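You operate a simulated robot arm through the tools that you are given. There is no shell and no other tool.

You run a simulated robot arm. Do the job below in one go: nothing can be reset, and whatever is moved stays where it is left.

JOB
Unclip the purple balloon, let it down and lay it in the grey tray.
Fine: let it down with the yellow button, on the nozzle; the clip goes back on its rail; the black knob ends at OFF.

The check looks at the end state, three seconds after you hand in, the way a careful person would. Anything else that was tipped, shoved, dropped, spilled or broken makes it a failure.

ROBOT AND FRAMES
A 7-joint arm with a two-finger parallel gripper, fixed in place. Base frame: the origin is on the floor under the middle of its stand, x ahead of it, y to its left, z up; the work surface is at about z = 74. Units: cm, rad, N and s.
With the tool pointing down near the work surface it reaches from about 30 to 68 cm from the base axis. Its first joint turns from -1.152 to 1.152 rad. Payload 1.57 kg.
The TCP is the grasp point between the finger pads, 3 cm short of the fingertips. In the tool frame z runs along the fingers and y along their closing line. The gripper opens to 11 cm. The fingers are 2.4 cm wide and 1.2 cm thick; the gripper's body (4.8 by 11.2 cm) begins 7.8 cm behind the TCP.
Orientation is that of the tool frame in the base frame, as [roll, pitch, yaw] about the fixed x, y, z axes, in that order (R = Rz(yaw) Ry(pitch) Rx(roll)). With the fingers straight down and closing along the base's y, the tool's x points along the base's -x, its y along +y and its z along -z.

CONTROLS
- The arm moves only by the tool send_rows. Its argument "moves" is a list of rows, each a list of 7 numbers: the opening, from 0 (shut) to 1 (fully open), then the shift along the tool's x, y, z in cm, then the turn, a rotation vector about the tool's x, y, z in rad. In form: [[fingers, x, y, z, wx, wy, wz], ...]. A call has 1 to 20 rows; each row shifts and turns the commanded pose from where the row before left it, along the tool's axes as they then stand. A row lasts 0.2 s, in which the tool goes at most 5 cm and 0.15 rad; a call with a longer step from one row to the next is refused whole, and so is a gripper value outside its range. Where a pose cannot be reached the arm comes as near as it can. A force on the tool above 40 N (or 10 N above the force at the start of the call, whichever is more), or a blocked arm, ends the call early, and 0.2 s more pass. The fingers move at their own pace (about 10.8 cm/s each) and stop on an object; they squeeze with about 42 N. The grip force told is the motor's: it shows also when the fingers shut on nothing. Time passes only in rows, and 0.2 s behind the last, so rows that do not move let the fingers close. The reply holds the time, the measured pose of the TCP, the force on the tool along the base axes, the opening and the grip force, in the units named above and with some noise, with the torque about the TCP (base axes, N m) and any sound that the robot's microphone picked up.
- Cameras (640 x 400 px; columns grow to the right, rows downward): "scene" is fixed at [17.27, -40.45, 139.09]; the picture's right is [0.65, -0.76, 0.00], its down [-0.46, -0.40, -0.79] and it looks along [0.60, 0.52, -0.61] (base axes); focal length 321 px, centre (320, 200). "wrist" rides on the gripper at [7, 1.6, -14.1] in the tool frame; the picture's right is [-0.23, 0.97, 0.00], its down [-0.86, -0.20, -0.48] and it looks along [-0.47, -0.11, 0.88] (tool axes); focal length 222 px, centre (320, 200). There is no depth. A picture from a camera that has moved, and an enlarged one, comes with that camera's place and axes in the base frame and with its lens. The place of the scene camera against the robot may be out by one fixed shift of up to 1.2 cm in any direction.
- capture(camera): a new picture of that camera. No time passes.
- enlarge(camera, box): a new picture of the part [left, top, right, bottom] of that camera's present view, enlarged. No time passes.
- finish_job(): hands the job in; it is judged then, once.

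Nothing tells you positions but the pictures and the camera data. Unless the task says otherwise, let go and move clear before handing in.

The tools are called as a command line: name --pt "numbers of a row" for each row, then --argument value for the rest, lists and objects as JSON in quotes. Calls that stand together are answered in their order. send_rows: Moves the arm, as the interface text tells. Its arguments: {"type":"object","properties":{"moves":{"type":"array","items":{"type":"array","items":{"type":"number"}}}},"required":["moves"]} The other tools are called the same way: capture (camera) takes a picture; enlarge (camera, box) takes an enlarged picture of a part of a camera's view; finish_job () hands the job in.

At the start:

```text
t: 0.0
position: [42.92, 12.52, 110.02]
ee_rot: [-3.14, -0.002, -3.141]
ft_force: [-0.4, 0.3, -0.2]
torque: [-0.01, -0.02, 0.02]
width: 11.0
grasp_force: 0.1
```

scene: 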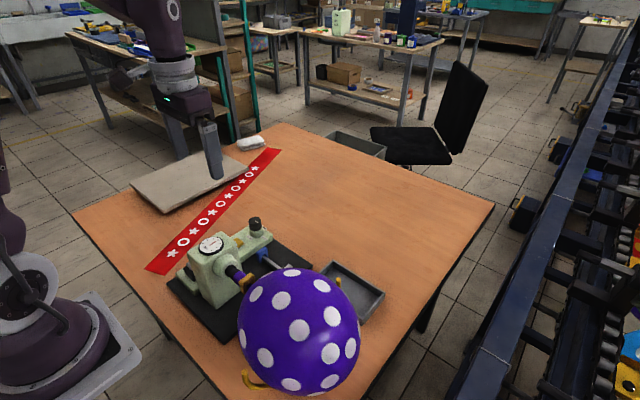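
wrist: 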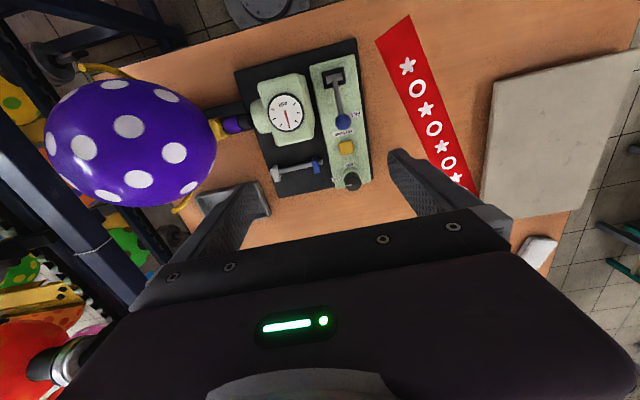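

I see the purple dotted balloon on the nozzle of a green inflator on the table, with a grey tray near it. I'll take enlarged pictures to find the clip, the rail, the yellow button and the black knob.

enlarge --camera "scene" --box '[160, 200, 320, 300]'

enlarge --camera "scene" --box '[200, 240, 400, 400]'

enlarge --camera "wrist" --box '[180, 20, 400, 220]'

enlarge --camera "wrist" --box '[20, 40, 280, 230]'

```text
4.00 times, centred on (240, 250) of scene
camera zoom: at [17.27, -40.45, 139.09], right [0.65, -0.76, 0.0], down [-0.46, -0.4, -0.79], along [0.6, 0.52, -0.61], focal length 1283 px, centre (640, 0)
```

zoom: 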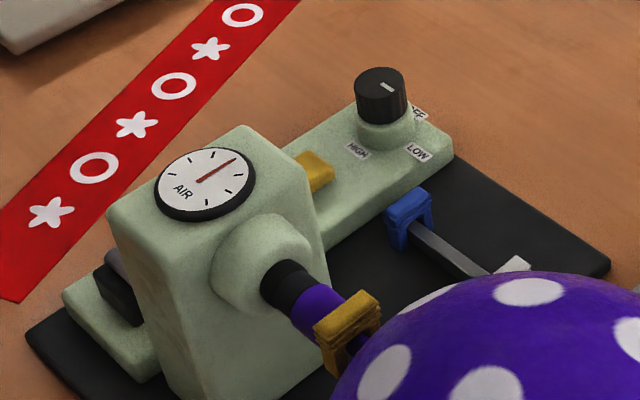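

```text
2.50 times, centred on (300, 320) of scene
camera zoom: at [17.27, -40.45, 139.09], right [0.65, -0.76, 0.0], down [-0.46, -0.4, -0.79], along [0.6, 0.52, -0.61], focal length 802 px, centre (370, -100)
```

zoom: 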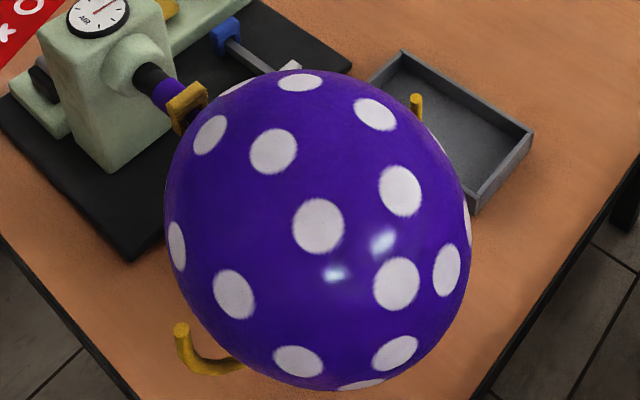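

```text
2.00 times, centred on (290, 120) of wrist
camera zoom: at [35.9, 14.09, 124.12], right [0.23, 0.97, 0.0], down [0.86, -0.2, 0.48], along [0.47, -0.11, -0.88], focal length 444 px, centre (380, 360)
```

zoom: 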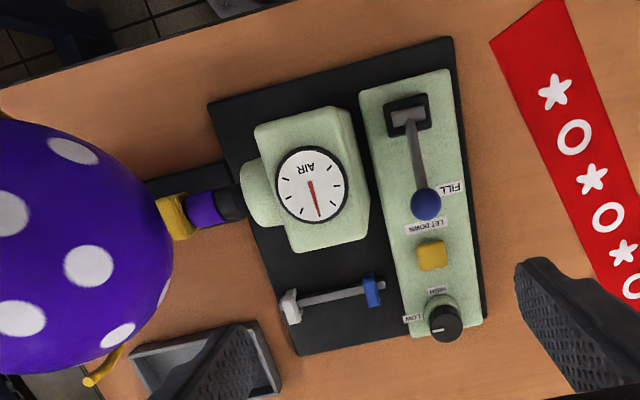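

```text
2.11 times, centred on (150, 135) of wrist
camera zoom: at [35.9, 14.09, 124.12], right [0.23, 0.97, 0.0], down [0.86, -0.2, 0.48], along [0.47, -0.11, -0.88], focal length 468 px, centre (678, 337)
```

zoom: 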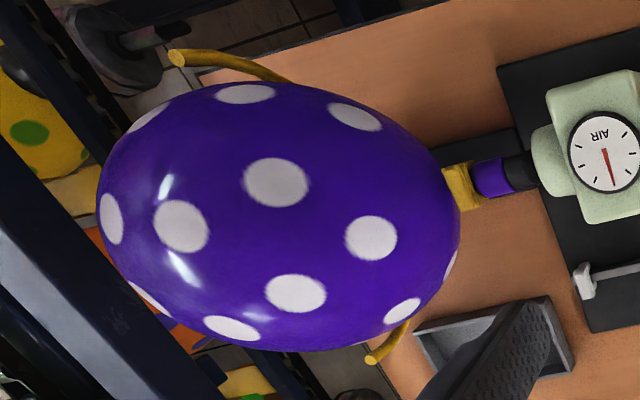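

The yellow clip sits on the neck at roughly (39, -3, 88). A blue clip is already on a small rail, the yellow button is labelled LET DOWN, and the knob shows HIGH, LOW and OFF. I'll zoom in on the details.

enlarge --camera "wrist" --box '[370, 130, 400, 150]'

enlarge --camera "wrist" --box '[305, 120, 385, 200]'

enlarge --camera "scene" --box '[235, 210, 275, 250]'

enlarge --camera "scene" --box '[215, 240, 295, 300]'

enlarge --camera "wrist" --box '[200, 80, 280, 160]'

enlarge --camera "scene" --box '[310, 240, 400, 340]'

```text
16.00 times, centred on (385, 140) of wrist
camera zoom: at [35.9, 14.09, 124.12], right [0.23, 0.97, 0.0], down [0.86, -0.2, 0.48], along [0.47, -0.11, -0.88], focal length 3554 px, centre (-720, 1160)
```

zoom: 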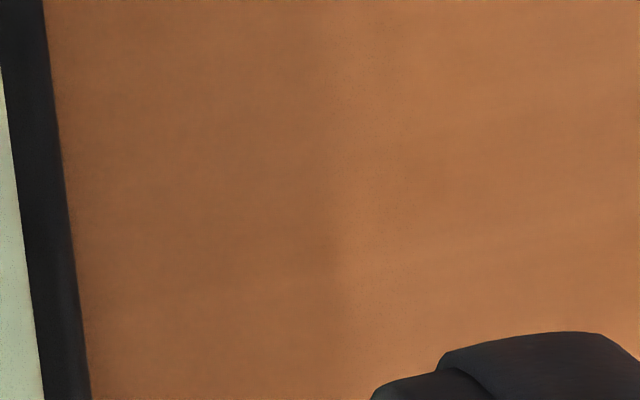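

```text
5.00 times, centred on (345, 160) of wrist
camera zoom: at [35.9, 14.09, 124.12], right [0.23, 0.97, 0.0], down [0.86, -0.2, 0.48], along [0.47, -0.11, -0.88], focal length 1111 px, centre (195, 400)
```

zoom: 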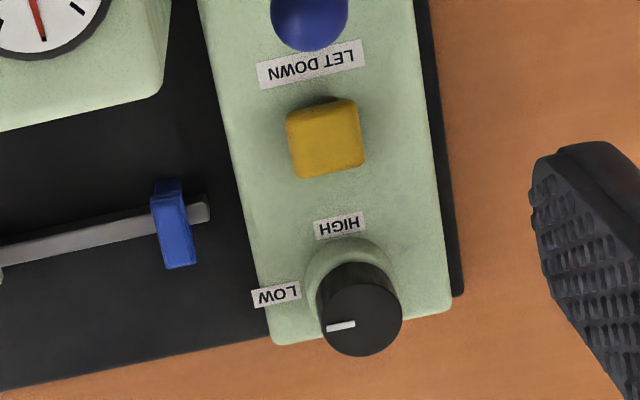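

```text
10.00 times, centred on (255, 230) of scene
camera zoom: at [17.27, -40.45, 139.09], right [0.65, -0.76, 0.0], down [-0.46, -0.4, -0.79], along [0.6, 0.52, -0.61], focal length 3208 px, centre (970, -100)
```

zoom: 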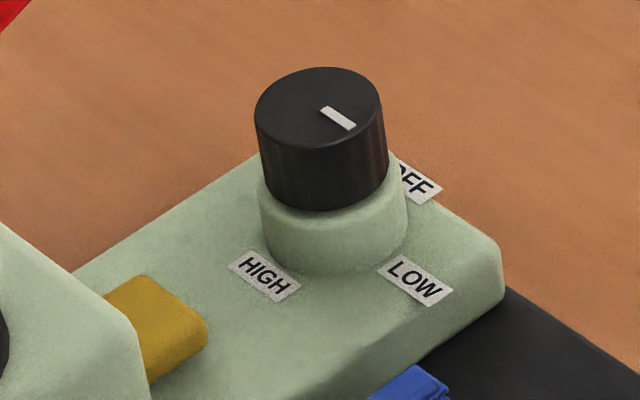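

```text
6.67 times, centred on (255, 270) of scene
camera zoom: at [17.27, -40.45, 139.09], right [0.65, -0.76, 0.0], down [-0.46, -0.4, -0.79], along [0.6, 0.52, -0.61], focal length 2139 px, centre (753, -267)
```

zoom: 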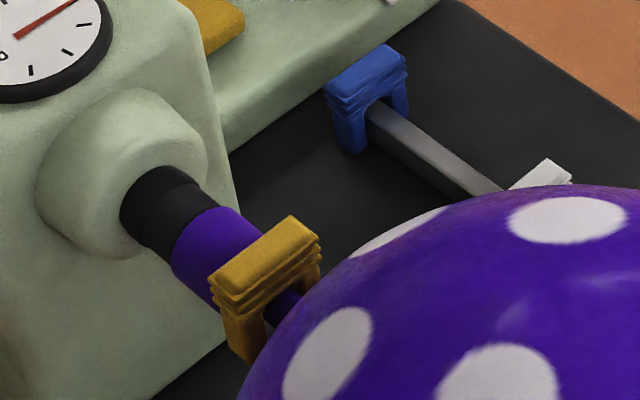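

```text
5.00 times, centred on (240, 120) of wrist
camera zoom: at [35.9, 14.09, 124.12], right [0.23, 0.97, 0.0], down [0.86, -0.2, 0.48], along [0.47, -0.11, -0.88], focal length 1111 px, centre (720, 600)
```

zoom: 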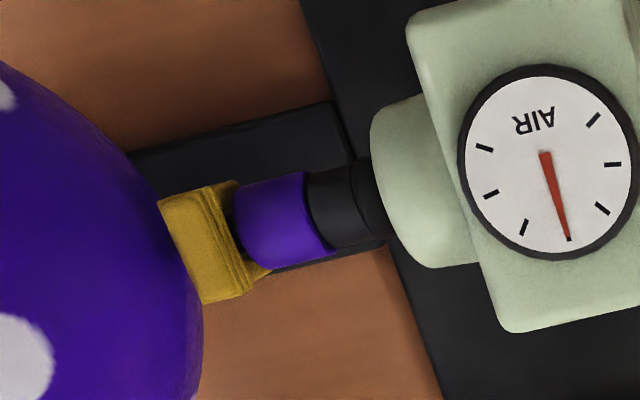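

```text
4.00 times, centred on (355, 290) of scene
camera zoom: at [17.27, -40.45, 139.09], right [0.65, -0.76, 0.0], down [-0.46, -0.4, -0.79], along [0.6, 0.52, -0.61], focal length 1283 px, centre (180, -160)
```

zoom: 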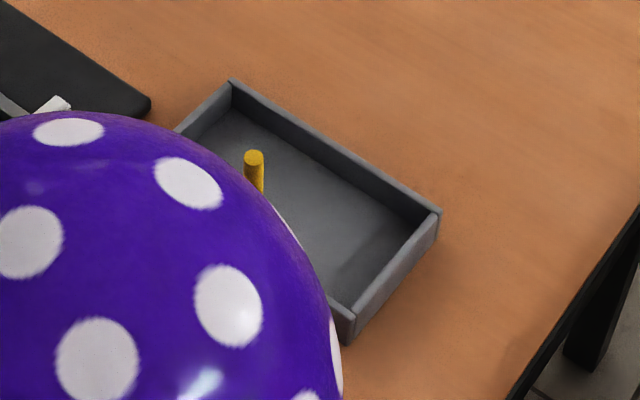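

The knob points at LOW; OFF is on its far (+x) side. The clip is an inverted U on the neck, and the rail runs along y with a blue clip on it. Next I'll move the wrist camera for a second view so I can triangulate without relying on the scene camera's offset.

send_rows --pt "1 0 -3 0 0 0 0" --pt "1 0 -3 0 0 0 0" --pt "1 0 -3 0 0 0 0" --pt "1 0 -3 0 0 0 0" --pt "1 0 0 0 0 0 0" --pt "1 0 0 0 0 0 0"

capture --camera "wrist"

capture --camera "scene"

```text
t: 1.4
position: [42.94, 0.72, 110.18]
ee_rot: [3.141, 0.0, 3.14]
ft_force: [-0.2, 0.6, 0.4]
torque: [-0.01, 0.02, -0.02]
width: 11.0
grasp_force: 0.1
```

```text
taken
camera wrist: at [35.86, 2.23, 124.17], right [0.23, 0.97, 0.0], down [0.86, -0.2, 0.48], along [0.47, -0.11, -0.88], focal length 222 px, centre (320, 200)
```

wrist: 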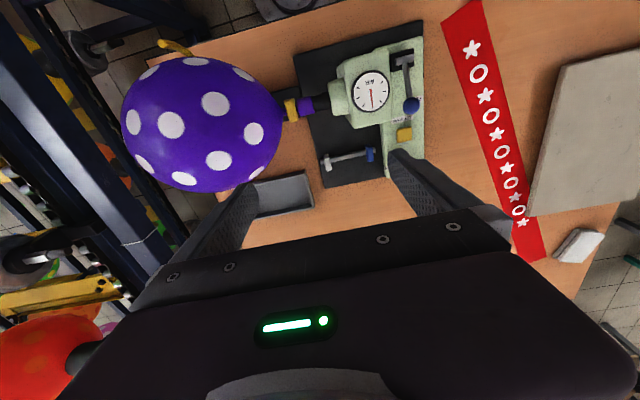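

```text
taken
```

scene: 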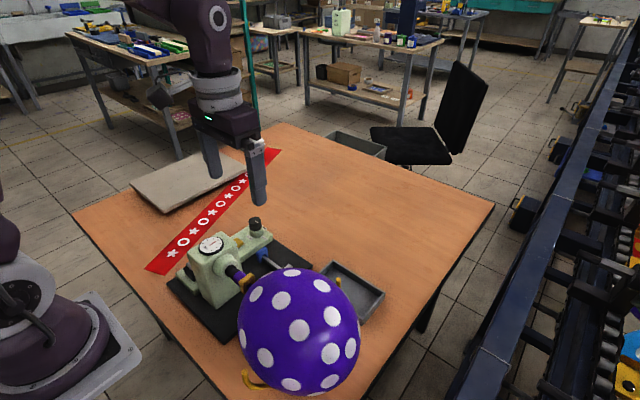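

The wrist view moved well. I'll zoom on the clip, rail, knob, tray and cradle from this pose.

enlarge --camera "wrist" --box '[265, 70, 345, 120]'

enlarge --camera "wrist" --box '[310, 110, 430, 190]'

enlarge --camera "wrist" --box '[230, 150, 330, 230]'

enlarge --camera "wrist" --box '[110, 20, 300, 200]'

enlarge --camera "wrist" --box '[290, 15, 430, 135]'

```text
8.00 times, centred on (305, 95) of wrist
camera zoom: at [35.86, 2.23, 124.17], right [0.23, 0.97, 0.0], down [0.86, -0.2, 0.48], along [0.47, -0.11, -0.88], focal length 1777 px, centre (440, 1040)
```

zoom: 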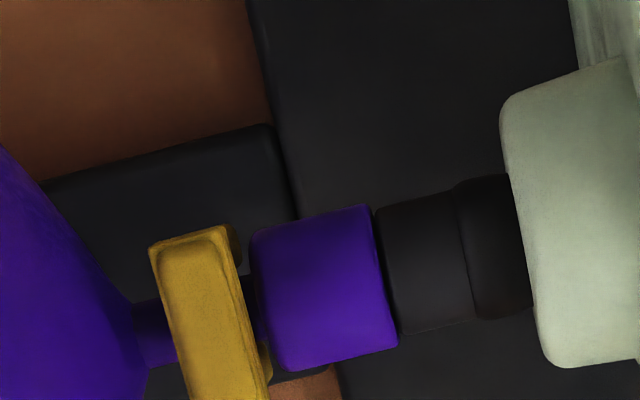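

```text
5.00 times, centred on (370, 150) of wrist
camera zoom: at [35.86, 2.23, 124.17], right [0.23, 0.97, 0.0], down [0.86, -0.2, 0.48], along [0.47, -0.11, -0.88], focal length 1111 px, centre (70, 450)
```

zoom: 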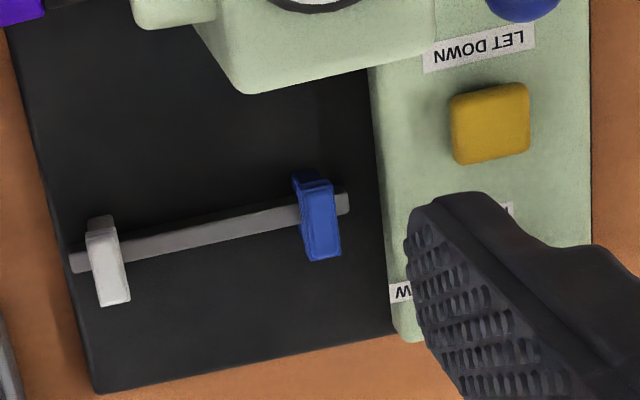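

```text
5.00 times, centred on (280, 190) of wrist
camera zoom: at [35.86, 2.23, 124.17], right [0.23, 0.97, 0.0], down [0.86, -0.2, 0.48], along [0.47, -0.11, -0.88], focal length 1111 px, centre (520, 250)
```

zoom: 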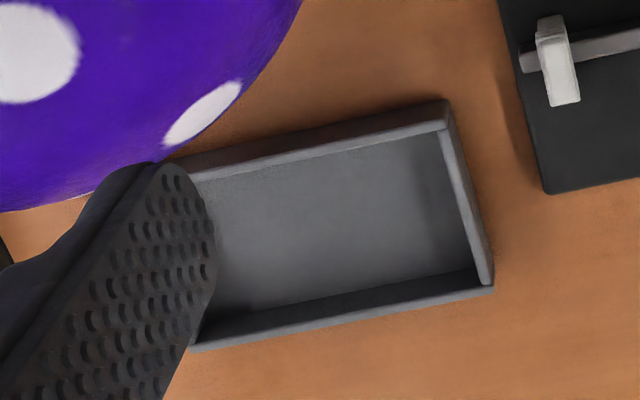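

```text
2.22 times, centred on (205, 110) of wrist
camera zoom: at [35.86, 2.23, 124.17], right [0.23, 0.97, 0.0], down [0.86, -0.2, 0.48], along [0.47, -0.11, -0.88], focal length 494 px, centre (576, 400)
```

zoom: 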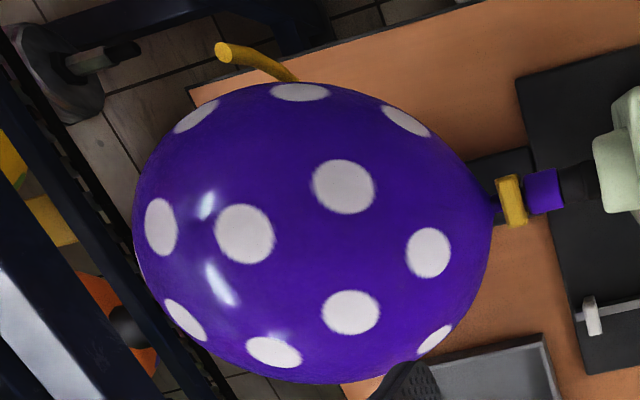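

```text
3.33 times, centred on (360, 75) of wrist
camera zoom: at [35.86, 2.23, 124.17], right [0.23, 0.97, 0.0], down [0.86, -0.2, 0.48], along [0.47, -0.11, -0.88], focal length 740 px, centre (187, 617)
```

zoom: 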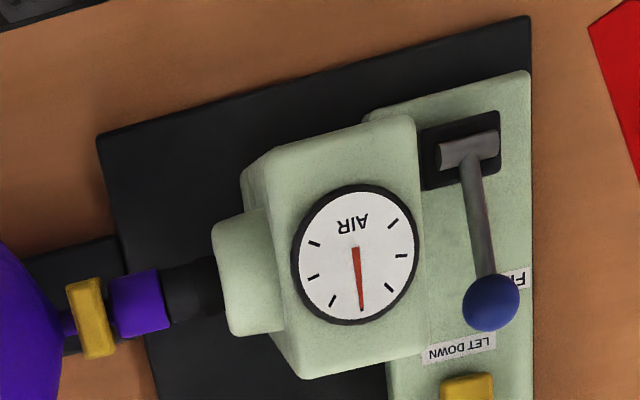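

From two wrist views I get:
- clip top about (38.9, -2.9, 89.2)
- rail at x≈51.9, running y -1.4 to 10.8, with a white and a blue clip on it
- button (49.4, 16.5, 78.5)
- knob top about (56.2, 16.4, 81)
- tray at x 53–62, y -22 to -5

I'll turn the knob from LOW to OFF first so no air is supplied when the balloon is unclipped, so next I move above the knob.

send_rows --pt "1 -1.66 1.96 1.25 0 0 0" --pt "1 -1.66 1.96 1.25 0 0 0" --pt "1 -1.66 1.96 1.25 0 0 0" --pt "1 -1.66 1.96 1.25 0 0 0" --pt "1 -1.66 1.96 1.25 0 0 0" --pt "1 -1.66 1.96 1.25 0 0 0" --pt "1 -1.66 1.96 1.25 0 0 0" --pt "1 -1.66 1.96 1.25 0 0 0" --pt "1 0 0 0 0 0 0" --pt "1 0 0 0 0 0 0"

capture --camera "wrist"

enlarge --camera "wrist" --box '[270, 110, 370, 190]'

enlarge --camera "scene" --box '[200, 150, 320, 260]'

```text
t: 3.6
position: [56.2, 16.27, 100.11]
ee_rot: [3.141, 0.0, -3.141]
ft_force: [-0.6, 1.2, -0.1]
torque: [0.0, 0.0, 0.0]
width: 11.0
grasp_force: 0.0
```

```text
taken
camera wrist: at [49.16, 17.88, 114.14], right [0.23, 0.97, 0.0], down [0.86, -0.2, 0.48], along [0.47, -0.11, -0.88], focal length 222 px, centre (320, 200)
```

wrist: 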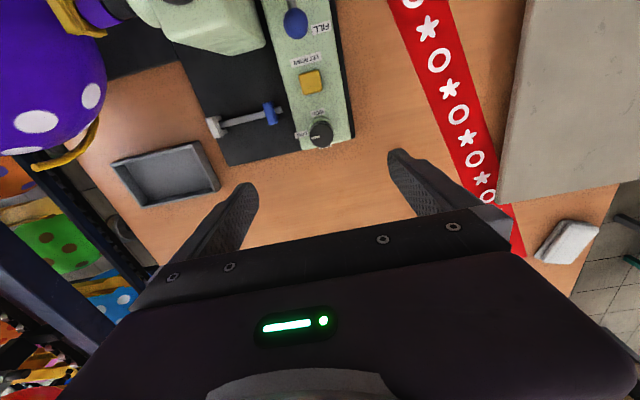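

```text
5.00 times, centred on (320, 150) of wrist
camera zoom: at [49.16, 17.88, 114.14], right [0.23, 0.97, 0.0], down [0.86, -0.2, 0.48], along [0.47, -0.11, -0.88], focal length 1111 px, centre (320, 450)
```

zoom: 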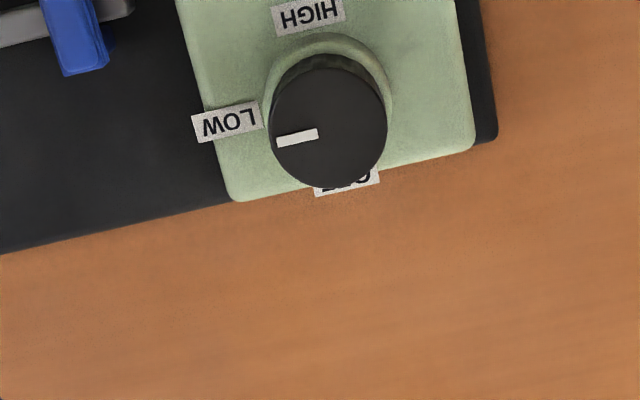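

```text
3.64 times, centred on (260, 205) of scene
camera zoom: at [17.27, -40.45, 139.09], right [0.65, -0.76, 0.0], down [-0.46, -0.4, -0.79], along [0.6, 0.52, -0.61], focal length 1166 px, centre (538, 182)
```

zoom: 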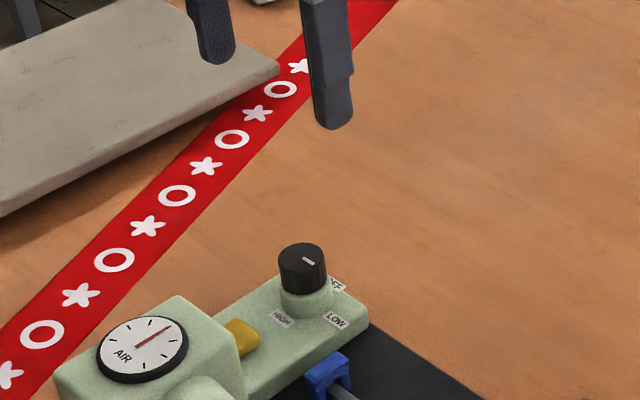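

The knob's centre is about (56.15, 16.45), with its top at z≈81.9. The pointer is at LOW (-y) and OFF is at +x, so it needs a 90° counter-clockwise turn seen from above. I'll pre-rotate the gripper 45° the other way and come down over the knob.

send_rows --pt "0.6 0.07 0.18 0 0 0 0.131" --pt "0.6 0 0 0 0 0 0.131" --pt "0.6 0 0 0 0 0 0.131" --pt "0.6 0 0 0 0 0 0.131" --pt "0.6 0 0 0 0 0 0.131" --pt "0.6 0 0 0 0 0 0.13" --pt "0.6 0 0 2.5 0 0 0" --pt "0.6 0 0 2.5 0 0 0" --pt "0.6 0 0 2.5 0 0 0" --pt "0.6 0 0 2.5 0 0 0" --pt "0.6 0 0 1.5 0 0 0" --pt "0.6 0 0 0 0 0 0" --pt "0.6 0 0 0 0 0 0"

capture --camera "wrist"

enlarge --camera "scene" --box '[200, 150, 320, 260]'

```text
t: 6.4
position: [55.89, 16.36, 88.46]
ee_rot: [-3.141, 0.001, 2.356]
ft_force: [0.8, 0.7, -0.2]
torque: [0.01, -0.02, -0.04]
width: 6.59
grasp_force: 0.0
```

```text
taken
camera wrist: at [52.16, 22.44, 102.48], right [0.85, 0.53, 0.0], down [0.46, -0.75, 0.48], along [0.25, -0.41, -0.88], focal length 222 px, centre (320, 200)
```

wrist: 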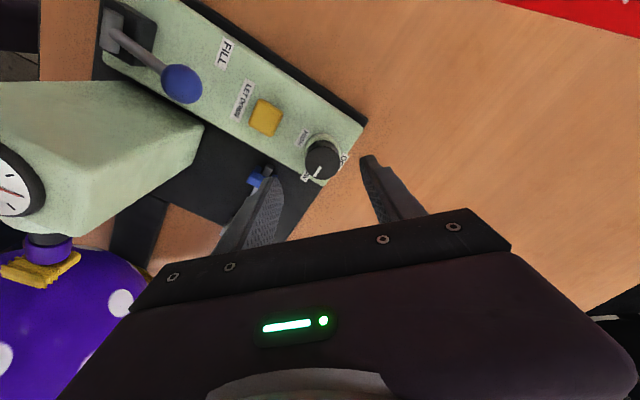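

```text
3.64 times, centred on (260, 205) of scene
camera zoom: at [17.27, -40.45, 139.09], right [0.65, -0.76, 0.0], down [-0.46, -0.4, -0.79], along [0.6, 0.52, -0.61], focal length 1166 px, centre (538, 182)
```

zoom: 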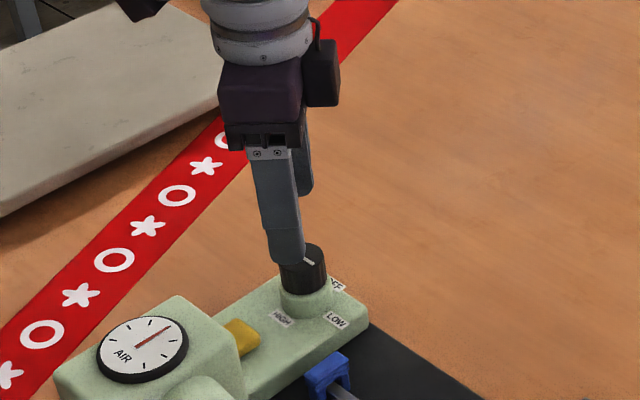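

The knob sits centred between the fingers. I'll descend 5.2 cm and close on it.

send_rows --pt "0.6 0 0 1.3 0 0 0" --pt "0.6 0 0 1.3 0 0 0" --pt "0.6 0 0 1.3 0 0 0" --pt "0.6 0 0 1.3 0 0 0" --pt "0.6 0 0 0 0 0 0" --pt "0.3 0 0 0 0 0 0" --pt "0.25 0 0 0 0 0 0" --pt "0.25 0 0 0 0 0 0" --pt "0.25 0 0 0 0 0 0"

enlarge --camera "scene" --box '[200, 150, 320, 260]'

```text
t: 8.4
position: [56.16, 16.31, 83.37]
ee_rot: [3.14, 0.0, 2.357]
ft_force: [8.0, 8.2, -1.3]
torque: [0.07, -0.17, 0.01]
width: 3.71
grasp_force: 5.3
```

```text
3.64 times, centred on (260, 205) of scene
camera zoom: at [17.28, -40.43, 139.09], right [0.65, -0.76, 0.0], down [-0.46, -0.4, -0.79], along [0.6, 0.52, -0.61], focal length 1166 px, centre (538, 182)
```

zoom: 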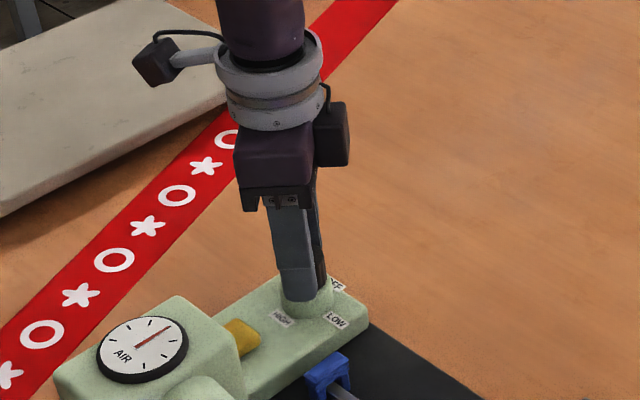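

The fingers are on the knob but push sideways with about 11 N along the tool's y, so I'll shift a little that way to centre the grip and close firmly.

send_rows --pt "0.25 0 0.1 0 0 0 0" --pt "0.2 0 0.05 0 0 0 0" --pt "0.15 0 0 0 0 0 0" --pt "0.1 0 0 0 0 0 0"

```text
t: 9.4
position: [56.26, 16.37, 83.4]
ee_rot: [3.141, 0.0, 2.355]
ft_force: [7.9, 6.5, 4.2]
torque: [-0.19, 0.08, 0.02]
width: 3.36
grasp_force: 41.4
```

The knob is gripped (3.36 cm, 41 N). I'll turn it 90° counter-clockwise, in two steps so I can check it.

send_rows --pt "0.1 0 0 0 0 0 -0.131" --pt "0.1 0 0 0 0 0 -0.131" --pt "0.1 0 0 0 0 0 -0.131" --pt "0.1 0 0 0 0 0 -0.131" --pt "0.1 0 0 0 0 0 -0.131" --pt "0.1 0 0 0 0 0 -0.131" --pt "0.1 0 0 0 0 0 0"

enlarge --camera "scene" --box '[200, 150, 320, 260]'

```text
t: 11.0
position: [56.37, 16.49, 83.26]
ee_rot: [3.14, 0.004, -3.138]
ft_force: [14.2, 6.8, 27.3]
torque: [-0.03, -0.12, 0.04]
width: 3.34
grasp_force: 40.9
```

```text
3.64 times, centred on (260, 205) of scene
camera zoom: at [17.25, -40.45, 139.09], right [0.65, -0.76, 0.0], down [-0.46, -0.4, -0.79], along [0.6, 0.52, -0.61], focal length 1166 px, centre (538, 182)
```

zoom: 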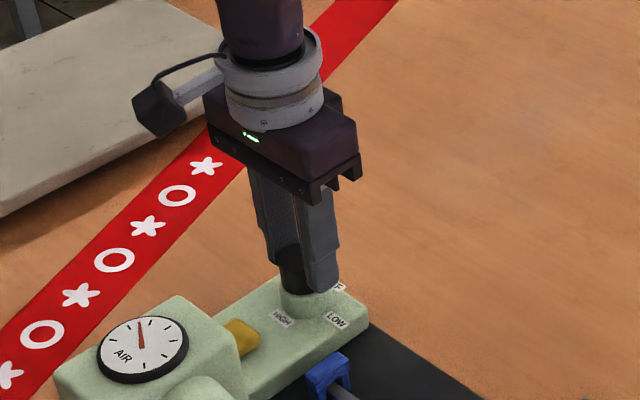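

The gauge needle is falling as the knob turns, so it shows the supply pressure. There's some upward and +x load, so I'll relieve it slightly and finish the second half of the turn.

send_rows --pt "0.1 -0.1 0.05 -0.1 0 0 0" --pt "0.1 0 0 -0.05 0 0 0" --pt "0.1 0 0 0 0 0 -0.131" --pt "0.1 0 0 0 0 0 -0.131" --pt "0.1 0 0 0 0 0 -0.131" --pt "0.1 0 0 0 0 0 -0.131" --pt "0.1 0 0 0 0 0 -0.131" --pt "0.1 0 0 0 0 0 -0.131" --pt "0.1 0 0 0 0 0 0"

enlarge --camera "scene" --box '[200, 150, 320, 260]'

```text
t: 13.0
position: [56.33, 16.54, 83.38]
ee_rot: [3.141, -0.004, -2.353]
ft_force: [6.4, 7.1, -0.2]
torque: [0.02, -0.49, -0.16]
width: 3.37
grasp_force: 41.4
```

```text
3.64 times, centred on (260, 205) of scene
camera zoom: at [17.34, -40.42, 139.09], right [0.65, -0.76, 0.0], down [-0.46, -0.4, -0.79], along [0.6, 0.52, -0.61], focal length 1166 px, centre (538, 182)
```

zoom: 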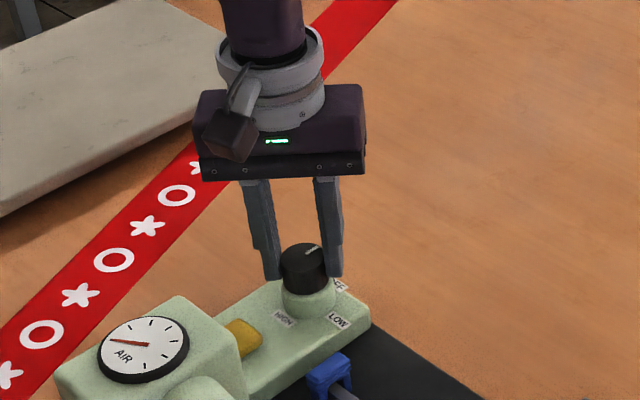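

The knob pointer now points to OFF (+x) and the gauge is at its bottom mark. I'll open and rise, then check.

send_rows --pt "0.3 0 0 0 0 0 0" --pt "0.6 0 0 0 0 0 0" --pt "0.6 0 0 0 0 0 0" --pt "0.6 0 0 -1 0 0 0" --pt "0.6 0 0 -2 0 0 0" --pt "0.6 0 0 -3 0 0 0" --pt "0.6 0 0 -4 0 0 0" --pt "0.6 0 0 -4 0 0 0" --pt "0.6 0 0 0 0 0 0"

capture --camera "wrist"

enlarge --camera "scene" --box '[160, 200, 320, 300]'

enlarge --camera "scene" --box '[235, 210, 275, 250]'

```text
t: 15.0
position: [56.53, 16.35, 97.38]
ee_rot: [3.141, 0.0, -2.352]
ft_force: [0.0, -0.4, 0.2]
torque: [-0.02, -0.01, -0.02]
width: 6.61
grasp_force: 0.1
```

```text
taken
camera wrist: at [50.44, 12.5, 111.53], right [-0.53, 0.85, 0.0], down [0.74, 0.47, 0.48], along [0.41, 0.25, -0.88], focal length 222 px, centre (320, 200)
```

wrist: 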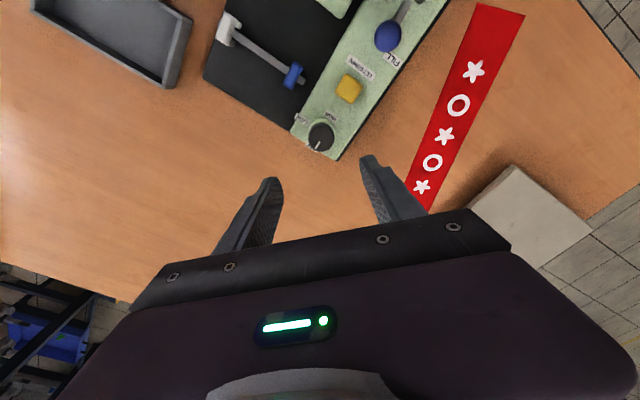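

```text
4.00 times, centred on (240, 250) of scene
camera zoom: at [17.27, -40.45, 139.09], right [0.65, -0.76, 0.0], down [-0.46, -0.4, -0.79], along [0.6, 0.52, -0.61], focal length 1283 px, centre (640, 0)
```

zoom: 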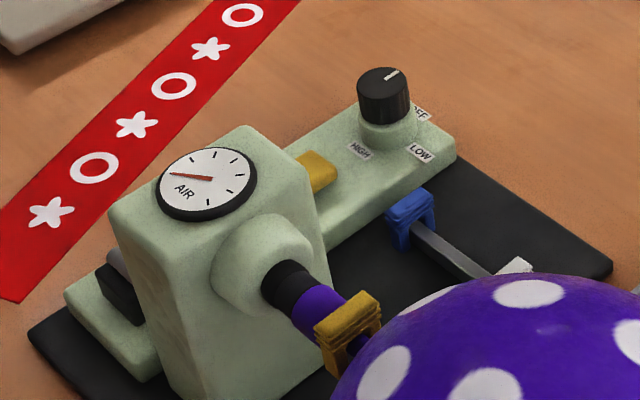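

```text
10.00 times, centred on (255, 230) of scene
camera zoom: at [17.27, -40.45, 139.09], right [0.65, -0.76, 0.0], down [-0.46, -0.4, -0.79], along [0.6, 0.52, -0.61], focal length 3208 px, centre (970, -100)
```

zoom: 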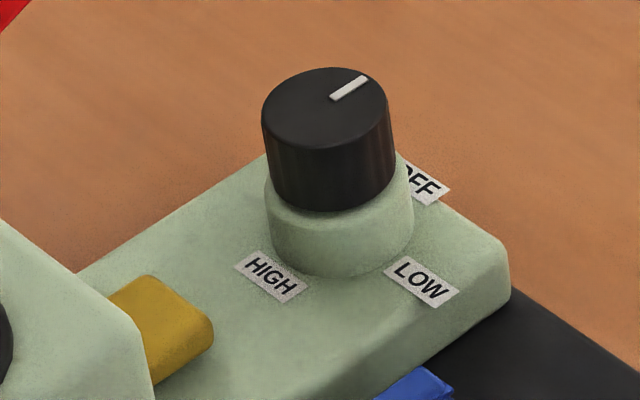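

The knob is at OFF and the gauge reads zero; the fixture shifted only about 2 mm. Now I'll rise and go above the yellow clip.

send_rows --pt "0.6 0 0 -3.25 0 0 0" --pt "0.6 0 0 -3.25 0 0 0" --pt "0.6 2.6 -0.134 0 0 0 0" --pt "0.6 2.6 -0.134 0 0 0 0" --pt "0.6 2.6 -0.134 0 0 0 0" --pt "0.6 2.6 -0.134 0 0 0 0" --pt "0.6 2.6 -0.134 0 0 0 0" --pt "0.6 2.6 -0.134 0 0 0 0" --pt "0.6 2.6 -0.134 0 0 0 0" --pt "0.6 2.6 -0.134 0 0 0 0" --pt "0.6 2.6 -0.134 0 0 0 0" --pt "0.6 2.6 -0.134 0 0 0 0" --pt "0.6 0 0 0 0 0 0"

send_rows --pt "0.6 0 0 0 0 0 0.1386" --pt "0.6 0 0 0 0 0 0.1386" --pt "0.6 0 0 0 0 0 0.1386" --pt "0.6 0 0 0 0 0 0.1386" --pt "0.6 0 0 0 0 0 0.1386" --pt "0.6 0 0 0 0 0 0.1386" --pt "0.6 0 0 0 0 0 0.1386" --pt "0.6 0 0 0 0 0 0.1386" --pt "0.6 0 0 0 0 0 0.1386" --pt "0.6 0 0 0 0 0 0.1386" --pt "0.6 0 0 0 0 0 0.1386" --pt "0.6 0 0 0 0 0 0.1386" --pt "0.6 0 0 0 0 0 0.1386" --pt "0.6 0 0 0 0 0 0.1386" --pt "0.6 0 0 0 0 0 0.1386" --pt "0.6 0 0 0 0 0 0.1386" --pt "0.6 0 0 0 0 0 0.1386" --pt "0.6 0 0 0 0 0 0" --pt "0.6 0 0 0 0 0 0"

capture --camera "wrist"

capture --camera "scene"

```text
t: 17.8
position: [39.09, -2.79, 103.85]
ee_rot: [-3.141, 0.001, -2.354]
ft_force: [0.8, 0.0, 0.4]
torque: [0.02, -0.01, 0.0]
width: 6.57
grasp_force: 0.1
```

```text
t: 21.8
position: [38.99, -2.91, 103.96]
ee_rot: [3.141, 0.001, 1.575]
ft_force: [-0.1, -0.5, -0.8]
torque: [-0.02, -0.02, -0.04]
width: 6.63
grasp_force: 0.1
```

```text
taken
camera wrist: at [40.5, 4.06, 118.08], right [0.97, -0.22, 0.0], down [-0.2, -0.86, 0.48], along [-0.11, -0.47, -0.88], focal length 222 px, centre (320, 200)
```

wrist: 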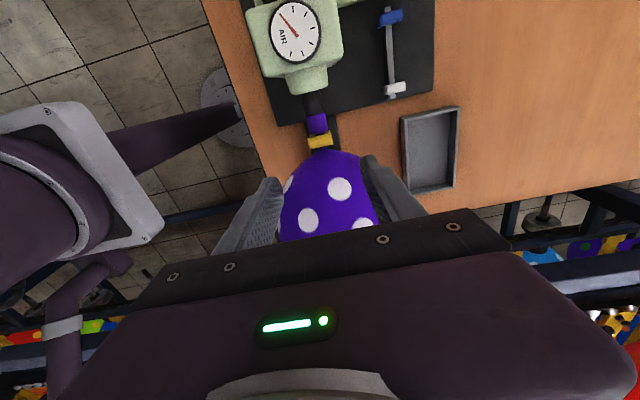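

```text
taken
```

scene: 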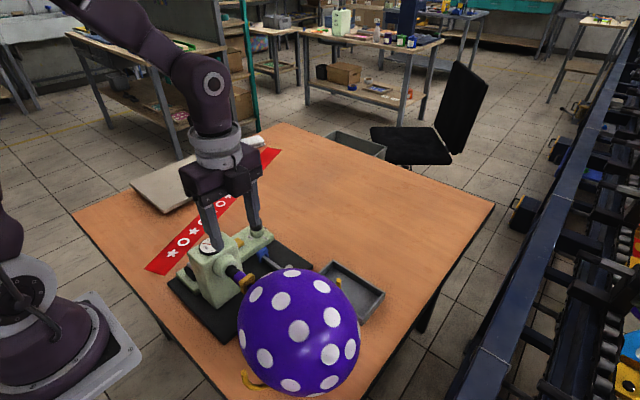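

The wrist camera now looks along -y with the clip near its centre line. I'll enlarge to measure it.

enlarge --camera "wrist" --box '[270, 90, 370, 170]'

enlarge --camera "wrist" --box '[360, 0, 480, 110]'

enlarge --camera "wrist" --box '[380, 80, 480, 210]'

```text
5.00 times, centred on (320, 130) of wrist
camera zoom: at [40.5, 4.06, 118.08], right [0.97, -0.22, 0.0], down [-0.2, -0.86, 0.48], along [-0.11, -0.47, -0.88], focal length 1111 px, centre (320, 550)
```

zoom: 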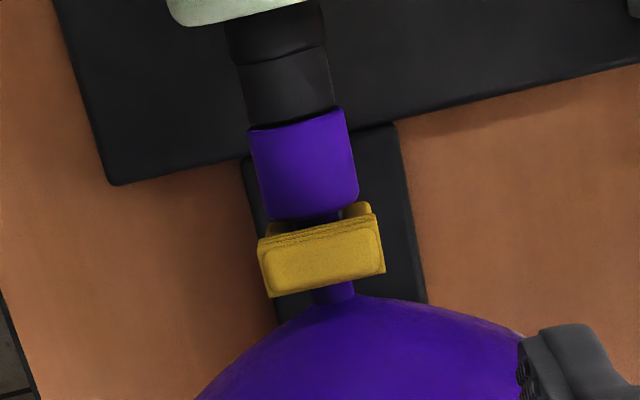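

```text
3.64 times, centred on (420, 55) of wrist
camera zoom: at [40.5, 4.06, 118.08], right [0.97, -0.22, 0.0], down [-0.2, -0.86, 0.48], along [-0.11, -0.47, -0.88], focal length 808 px, centre (-44, 727)
```

zoom: 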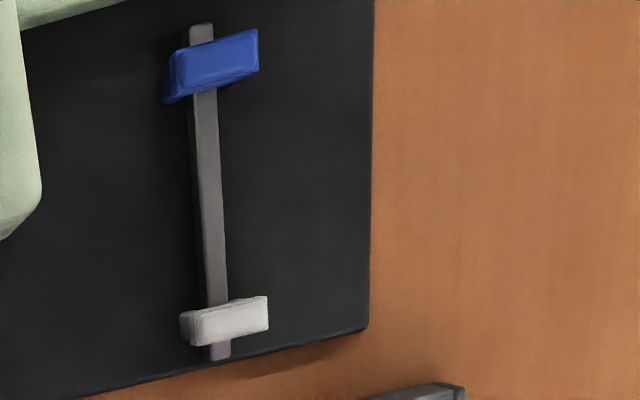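

```text
3.08 times, centred on (430, 145) of wrist
camera zoom: at [40.5, 4.06, 118.08], right [0.97, -0.22, 0.0], down [-0.2, -0.86, 0.48], along [-0.11, -0.47, -0.88], focal length 684 px, centre (-18, 369)
```

zoom: 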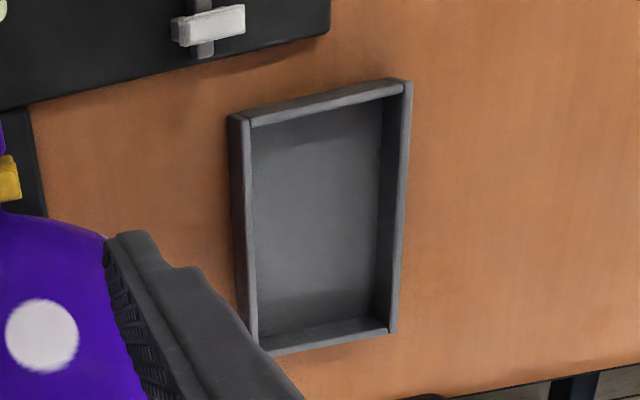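

Clip: centre (39.0, -2.78), top z≈89.2, 3.0 cm long in x and 1.3 cm in y. The fingers will take it across x, with the tips about 1.5 cm below its top. I'll go down in two stages.

send_rows --pt "0.5 0.08 0.1 2.5 0 0 0" --pt "0.5 0 0 2.5 0 0 0" --pt "0.5 0 0 2.5 0 0 0" --pt "0.5 0 0 1.5 0 0 0" --pt "0.5 0 0 0 0 0 0" --pt "0.5 0 0 0 0 0 0"

capture --camera "wrist"

enlarge --camera "scene" --box '[200, 200, 320, 300]'

```text
t: 23.2
position: [38.94, -2.89, 94.94]
ee_rot: [-3.141, -0.001, 1.574]
ft_force: [0.7, -0.5, 0.9]
torque: [0.03, 0.01, 0.0]
width: 5.49
grasp_force: 0.0
```

```text
taken
camera wrist: at [40.6, 4.16, 109.04], right [0.97, -0.22, 0.0], down [-0.2, -0.86, 0.48], along [-0.11, -0.47, -0.88], focal length 222 px, centre (320, 200)
```

wrist: 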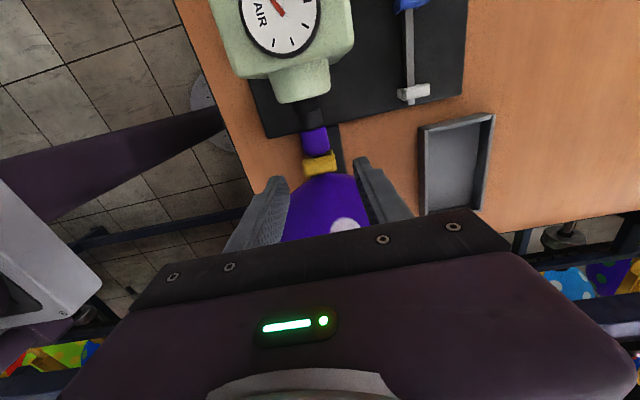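

```text
4.00 times, centred on (260, 250) of scene
camera zoom: at [17.27, -40.45, 139.09], right [0.65, -0.76, 0.0], down [-0.46, -0.4, -0.79], along [0.6, 0.52, -0.61], focal length 1283 px, centre (560, 0)
```

zoom: 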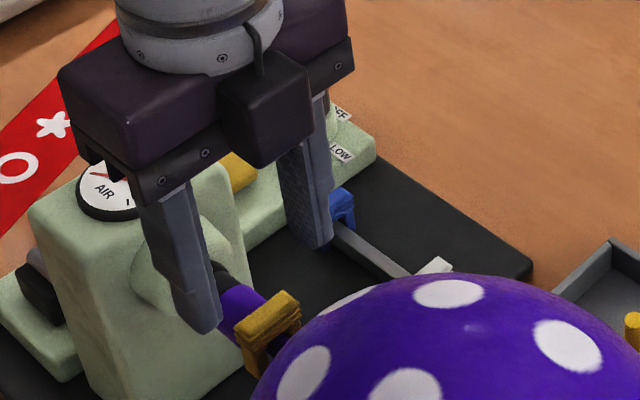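

enlarge --camera "wrist" --box '[280, 130, 360, 190]'

```text
6.67 times, centred on (320, 160) of wrist
camera zoom: at [40.6, 4.16, 109.04], right [0.97, -0.22, 0.0], down [-0.2, -0.86, 0.48], along [-0.11, -0.47, -0.88], focal length 1481 px, centre (320, 467)
```

zoom: 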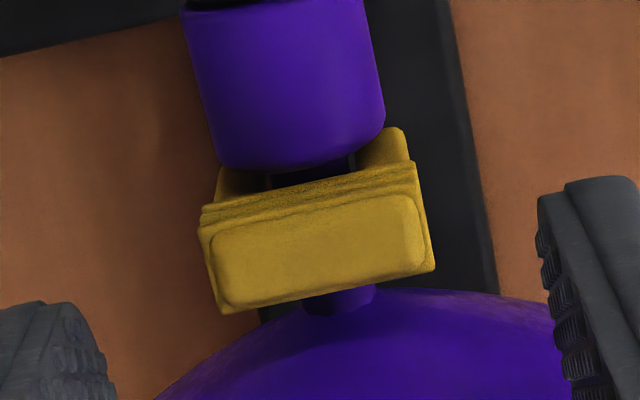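

The clip is well centred between the fingers. I'll descend the last 4.3 cm and close on it.

send_rows --pt "0.5 0 -0.04 1.45 0 0 0" --pt "0.5 0 0 1.45 0 0 0" --pt "0.5 0 0 1.4 0 0 0" --pt "0.5 0 0 0 0 0 0" --pt "0.35 0 0 0 0 0 0" --pt "0.3 0 0 0 0 0 0" --pt "0.3 0 0 0 0 0 0"

capture --camera "wrist"

enlarge --camera "scene" --box '[200, 200, 320, 300]'

```text
t: 24.8
position: [39.05, -2.82, 90.71]
ee_rot: [-3.141, 0.001, 1.575]
ft_force: [-0.2, 0.2, -0.3]
torque: [-0.01, -0.02, -0.01]
width: 3.29
grasp_force: 0.2
```

```text
taken
camera wrist: at [40.53, 4.1, 104.71], right [0.97, -0.22, 0.0], down [-0.2, -0.86, 0.48], along [-0.11, -0.47, -0.88], focal length 222 px, centre (320, 200)
```

wrist: 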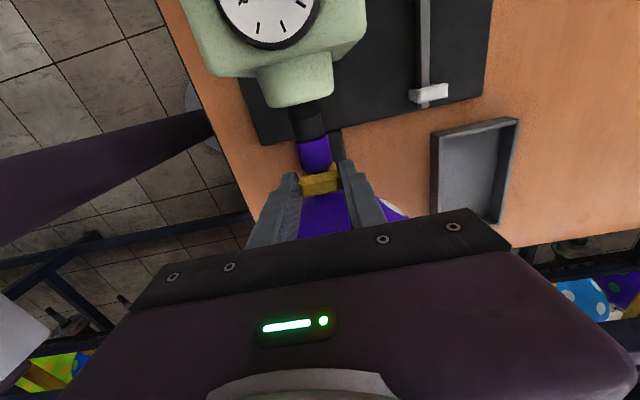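

```text
4.00 times, centred on (260, 250) of scene
camera zoom: at [17.27, -40.45, 139.09], right [0.65, -0.76, 0.0], down [-0.46, -0.4, -0.79], along [0.6, 0.52, -0.61], focal length 1283 px, centre (560, 0)
```

zoom: 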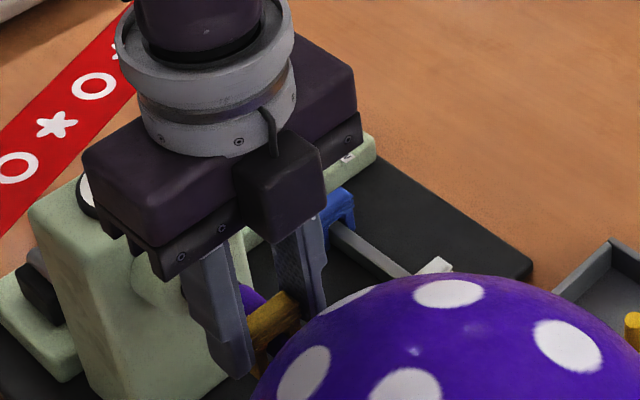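

enlarge --camera "wrist" --box '[270, 140, 370, 220]'

```text
5.00 times, centred on (320, 180) of wrist
camera zoom: at [40.53, 4.1, 104.71], right [0.97, -0.22, 0.0], down [-0.2, -0.86, 0.48], along [-0.11, -0.47, -0.88], focal length 1111 px, centre (320, 300)
```

zoom: 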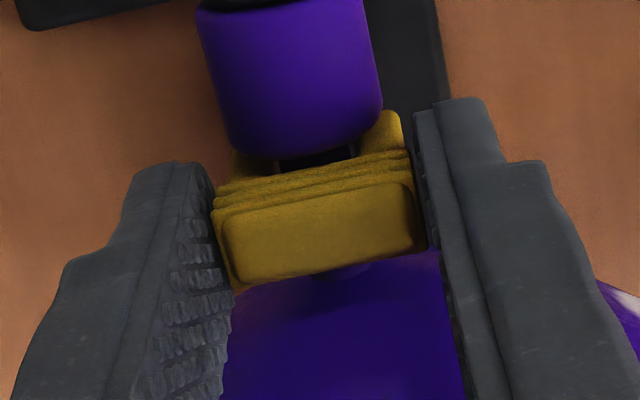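

The clip is centred between the pads. I'll close fully and look for contact.

send_rows --pt "0.27 0 0 0 0 0 0" --pt "0.24 0 0 0 0 0 0" --pt "0.2 0 0 0 0 0 0" --pt "0.2 0 0 0 0 0 0"

enlarge --camera "wrist" --box '[270, 140, 370, 220]'

```text
t: 25.8
position: [38.93, -2.77, 90.59]
ee_rot: [-3.141, -0.001, 1.574]
ft_force: [0.4, -0.3, -1.2]
torque: [-0.01, 0.03, 0.03]
width: 2.83
grasp_force: 14.2
```

```text
5.00 times, centred on (320, 180) of wrist
camera zoom: at [40.53, 4.1, 104.71], right [0.97, -0.22, 0.0], down [-0.2, -0.86, 0.48], along [-0.11, -0.47, -0.88], focal length 1111 px, centre (320, 300)
```

zoom: 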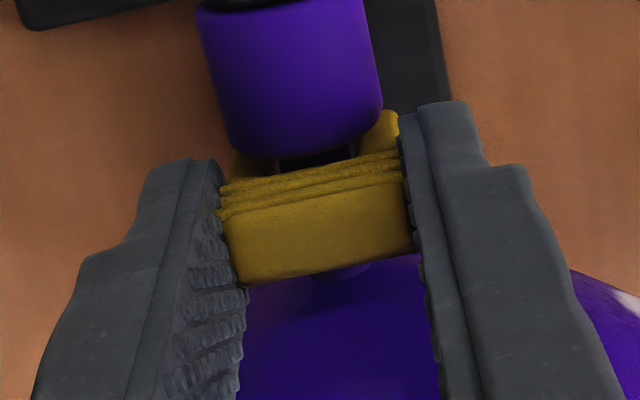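

The fingers contact the clip at 2.83 cm. I'll squeeze and lift slowly straight up.

send_rows --pt "0.15 0 0 0 0 0 0" --pt "0.1 0 0 0 0 0 0" --pt "0.1 0 0 -0.3 0 0 0" --pt "0.1 0 0 -0.3 0 0 0" --pt "0.1 0 0 -0.4 0 0 0" --pt "0.1 0 0 -0.5 0 0 0" --pt "0.1 0 0 0 0 0 0"

enlarge --camera "scene" --box '[200, 200, 320, 300]'

enlarge --camera "wrist" --box '[270, 140, 370, 220]'

```text
t: 27.4
position: [39.02, -2.84, 92.29]
ee_rot: [-3.141, 0.0, 1.575]
ft_force: [-0.2, 0.2, 0.3]
torque: [-0.01, 0.01, 0.0]
width: 2.86
grasp_force: 14.0
```

```text
4.00 times, centred on (260, 250) of scene
camera zoom: at [17.27, -40.45, 139.09], right [0.65, -0.76, 0.0], down [-0.46, -0.4, -0.79], along [0.6, 0.52, -0.61], focal length 1283 px, centre (560, 0)
```

zoom: 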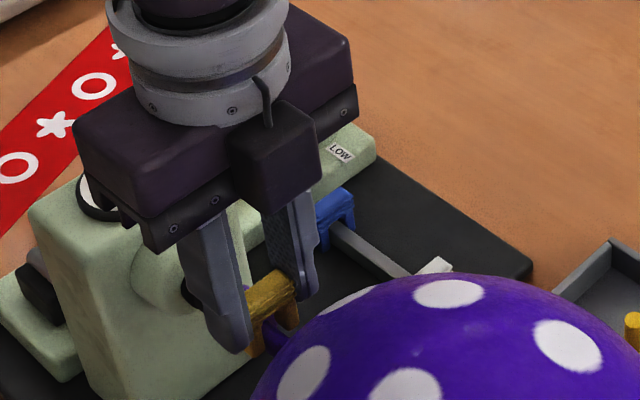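

```text
5.00 times, centred on (320, 180) of wrist
camera zoom: at [40.55, 4.15, 106.35], right [0.97, -0.22, 0.0], down [-0.2, -0.86, 0.48], along [-0.11, -0.47, -0.88], focal length 1111 px, centre (320, 300)
```

zoom: 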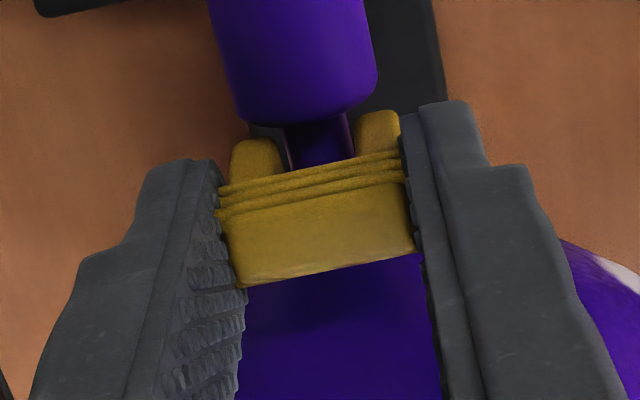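

The clip comes up with the gripper while the neck stays on the nozzle. I'll keep lifting clear.

send_rows --pt "0.1 0 0 -0.5 0 0 0" --pt "0.1 0 0 -0.5 0 0 0" --pt "0.1 0 0 -1 0 0 0" --pt "0.1 0 0 -1.5 0 0 0" --pt "0.1 0 0 -2 0 0 0" --pt "0.1 0 0 -2 0 0 0" --pt "0.1 0 0 0 0 0 0"

capture --camera "scene"

capture --camera "wrist"

```text
t: 29.0
position: [38.9, -2.61, 99.76]
ee_rot: [3.141, 0.0, 1.573]
ft_force: [0.4, -0.2, 0.9]
torque: [0.0, 0.02, 0.0]
width: 2.86
grasp_force: 13.9
```

```text
taken
```

scene: 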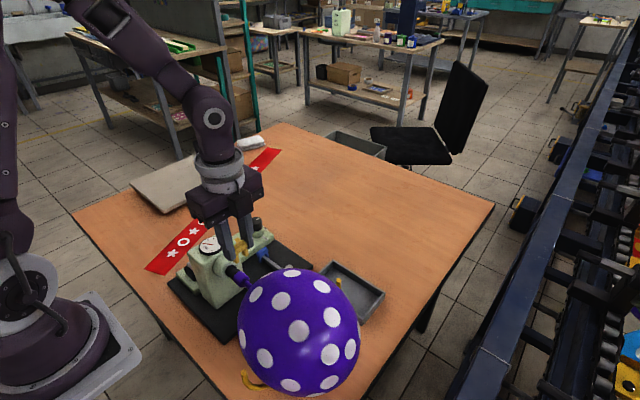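

```text
taken
camera wrist: at [40.43, 4.34, 113.84], right [0.97, -0.22, 0.0], down [-0.2, -0.86, 0.48], along [-0.11, -0.47, -0.88], focal length 222 px, centre (320, 200)
```

wrist: 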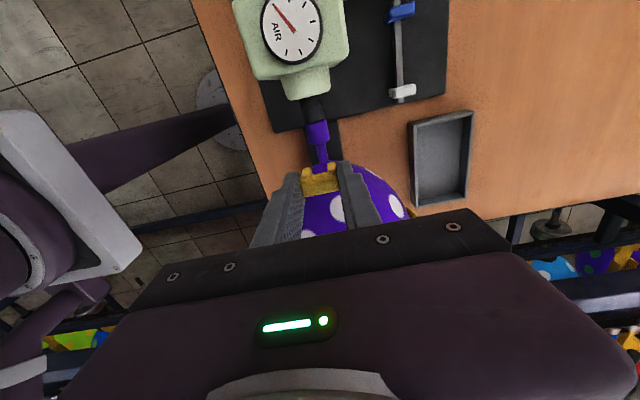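

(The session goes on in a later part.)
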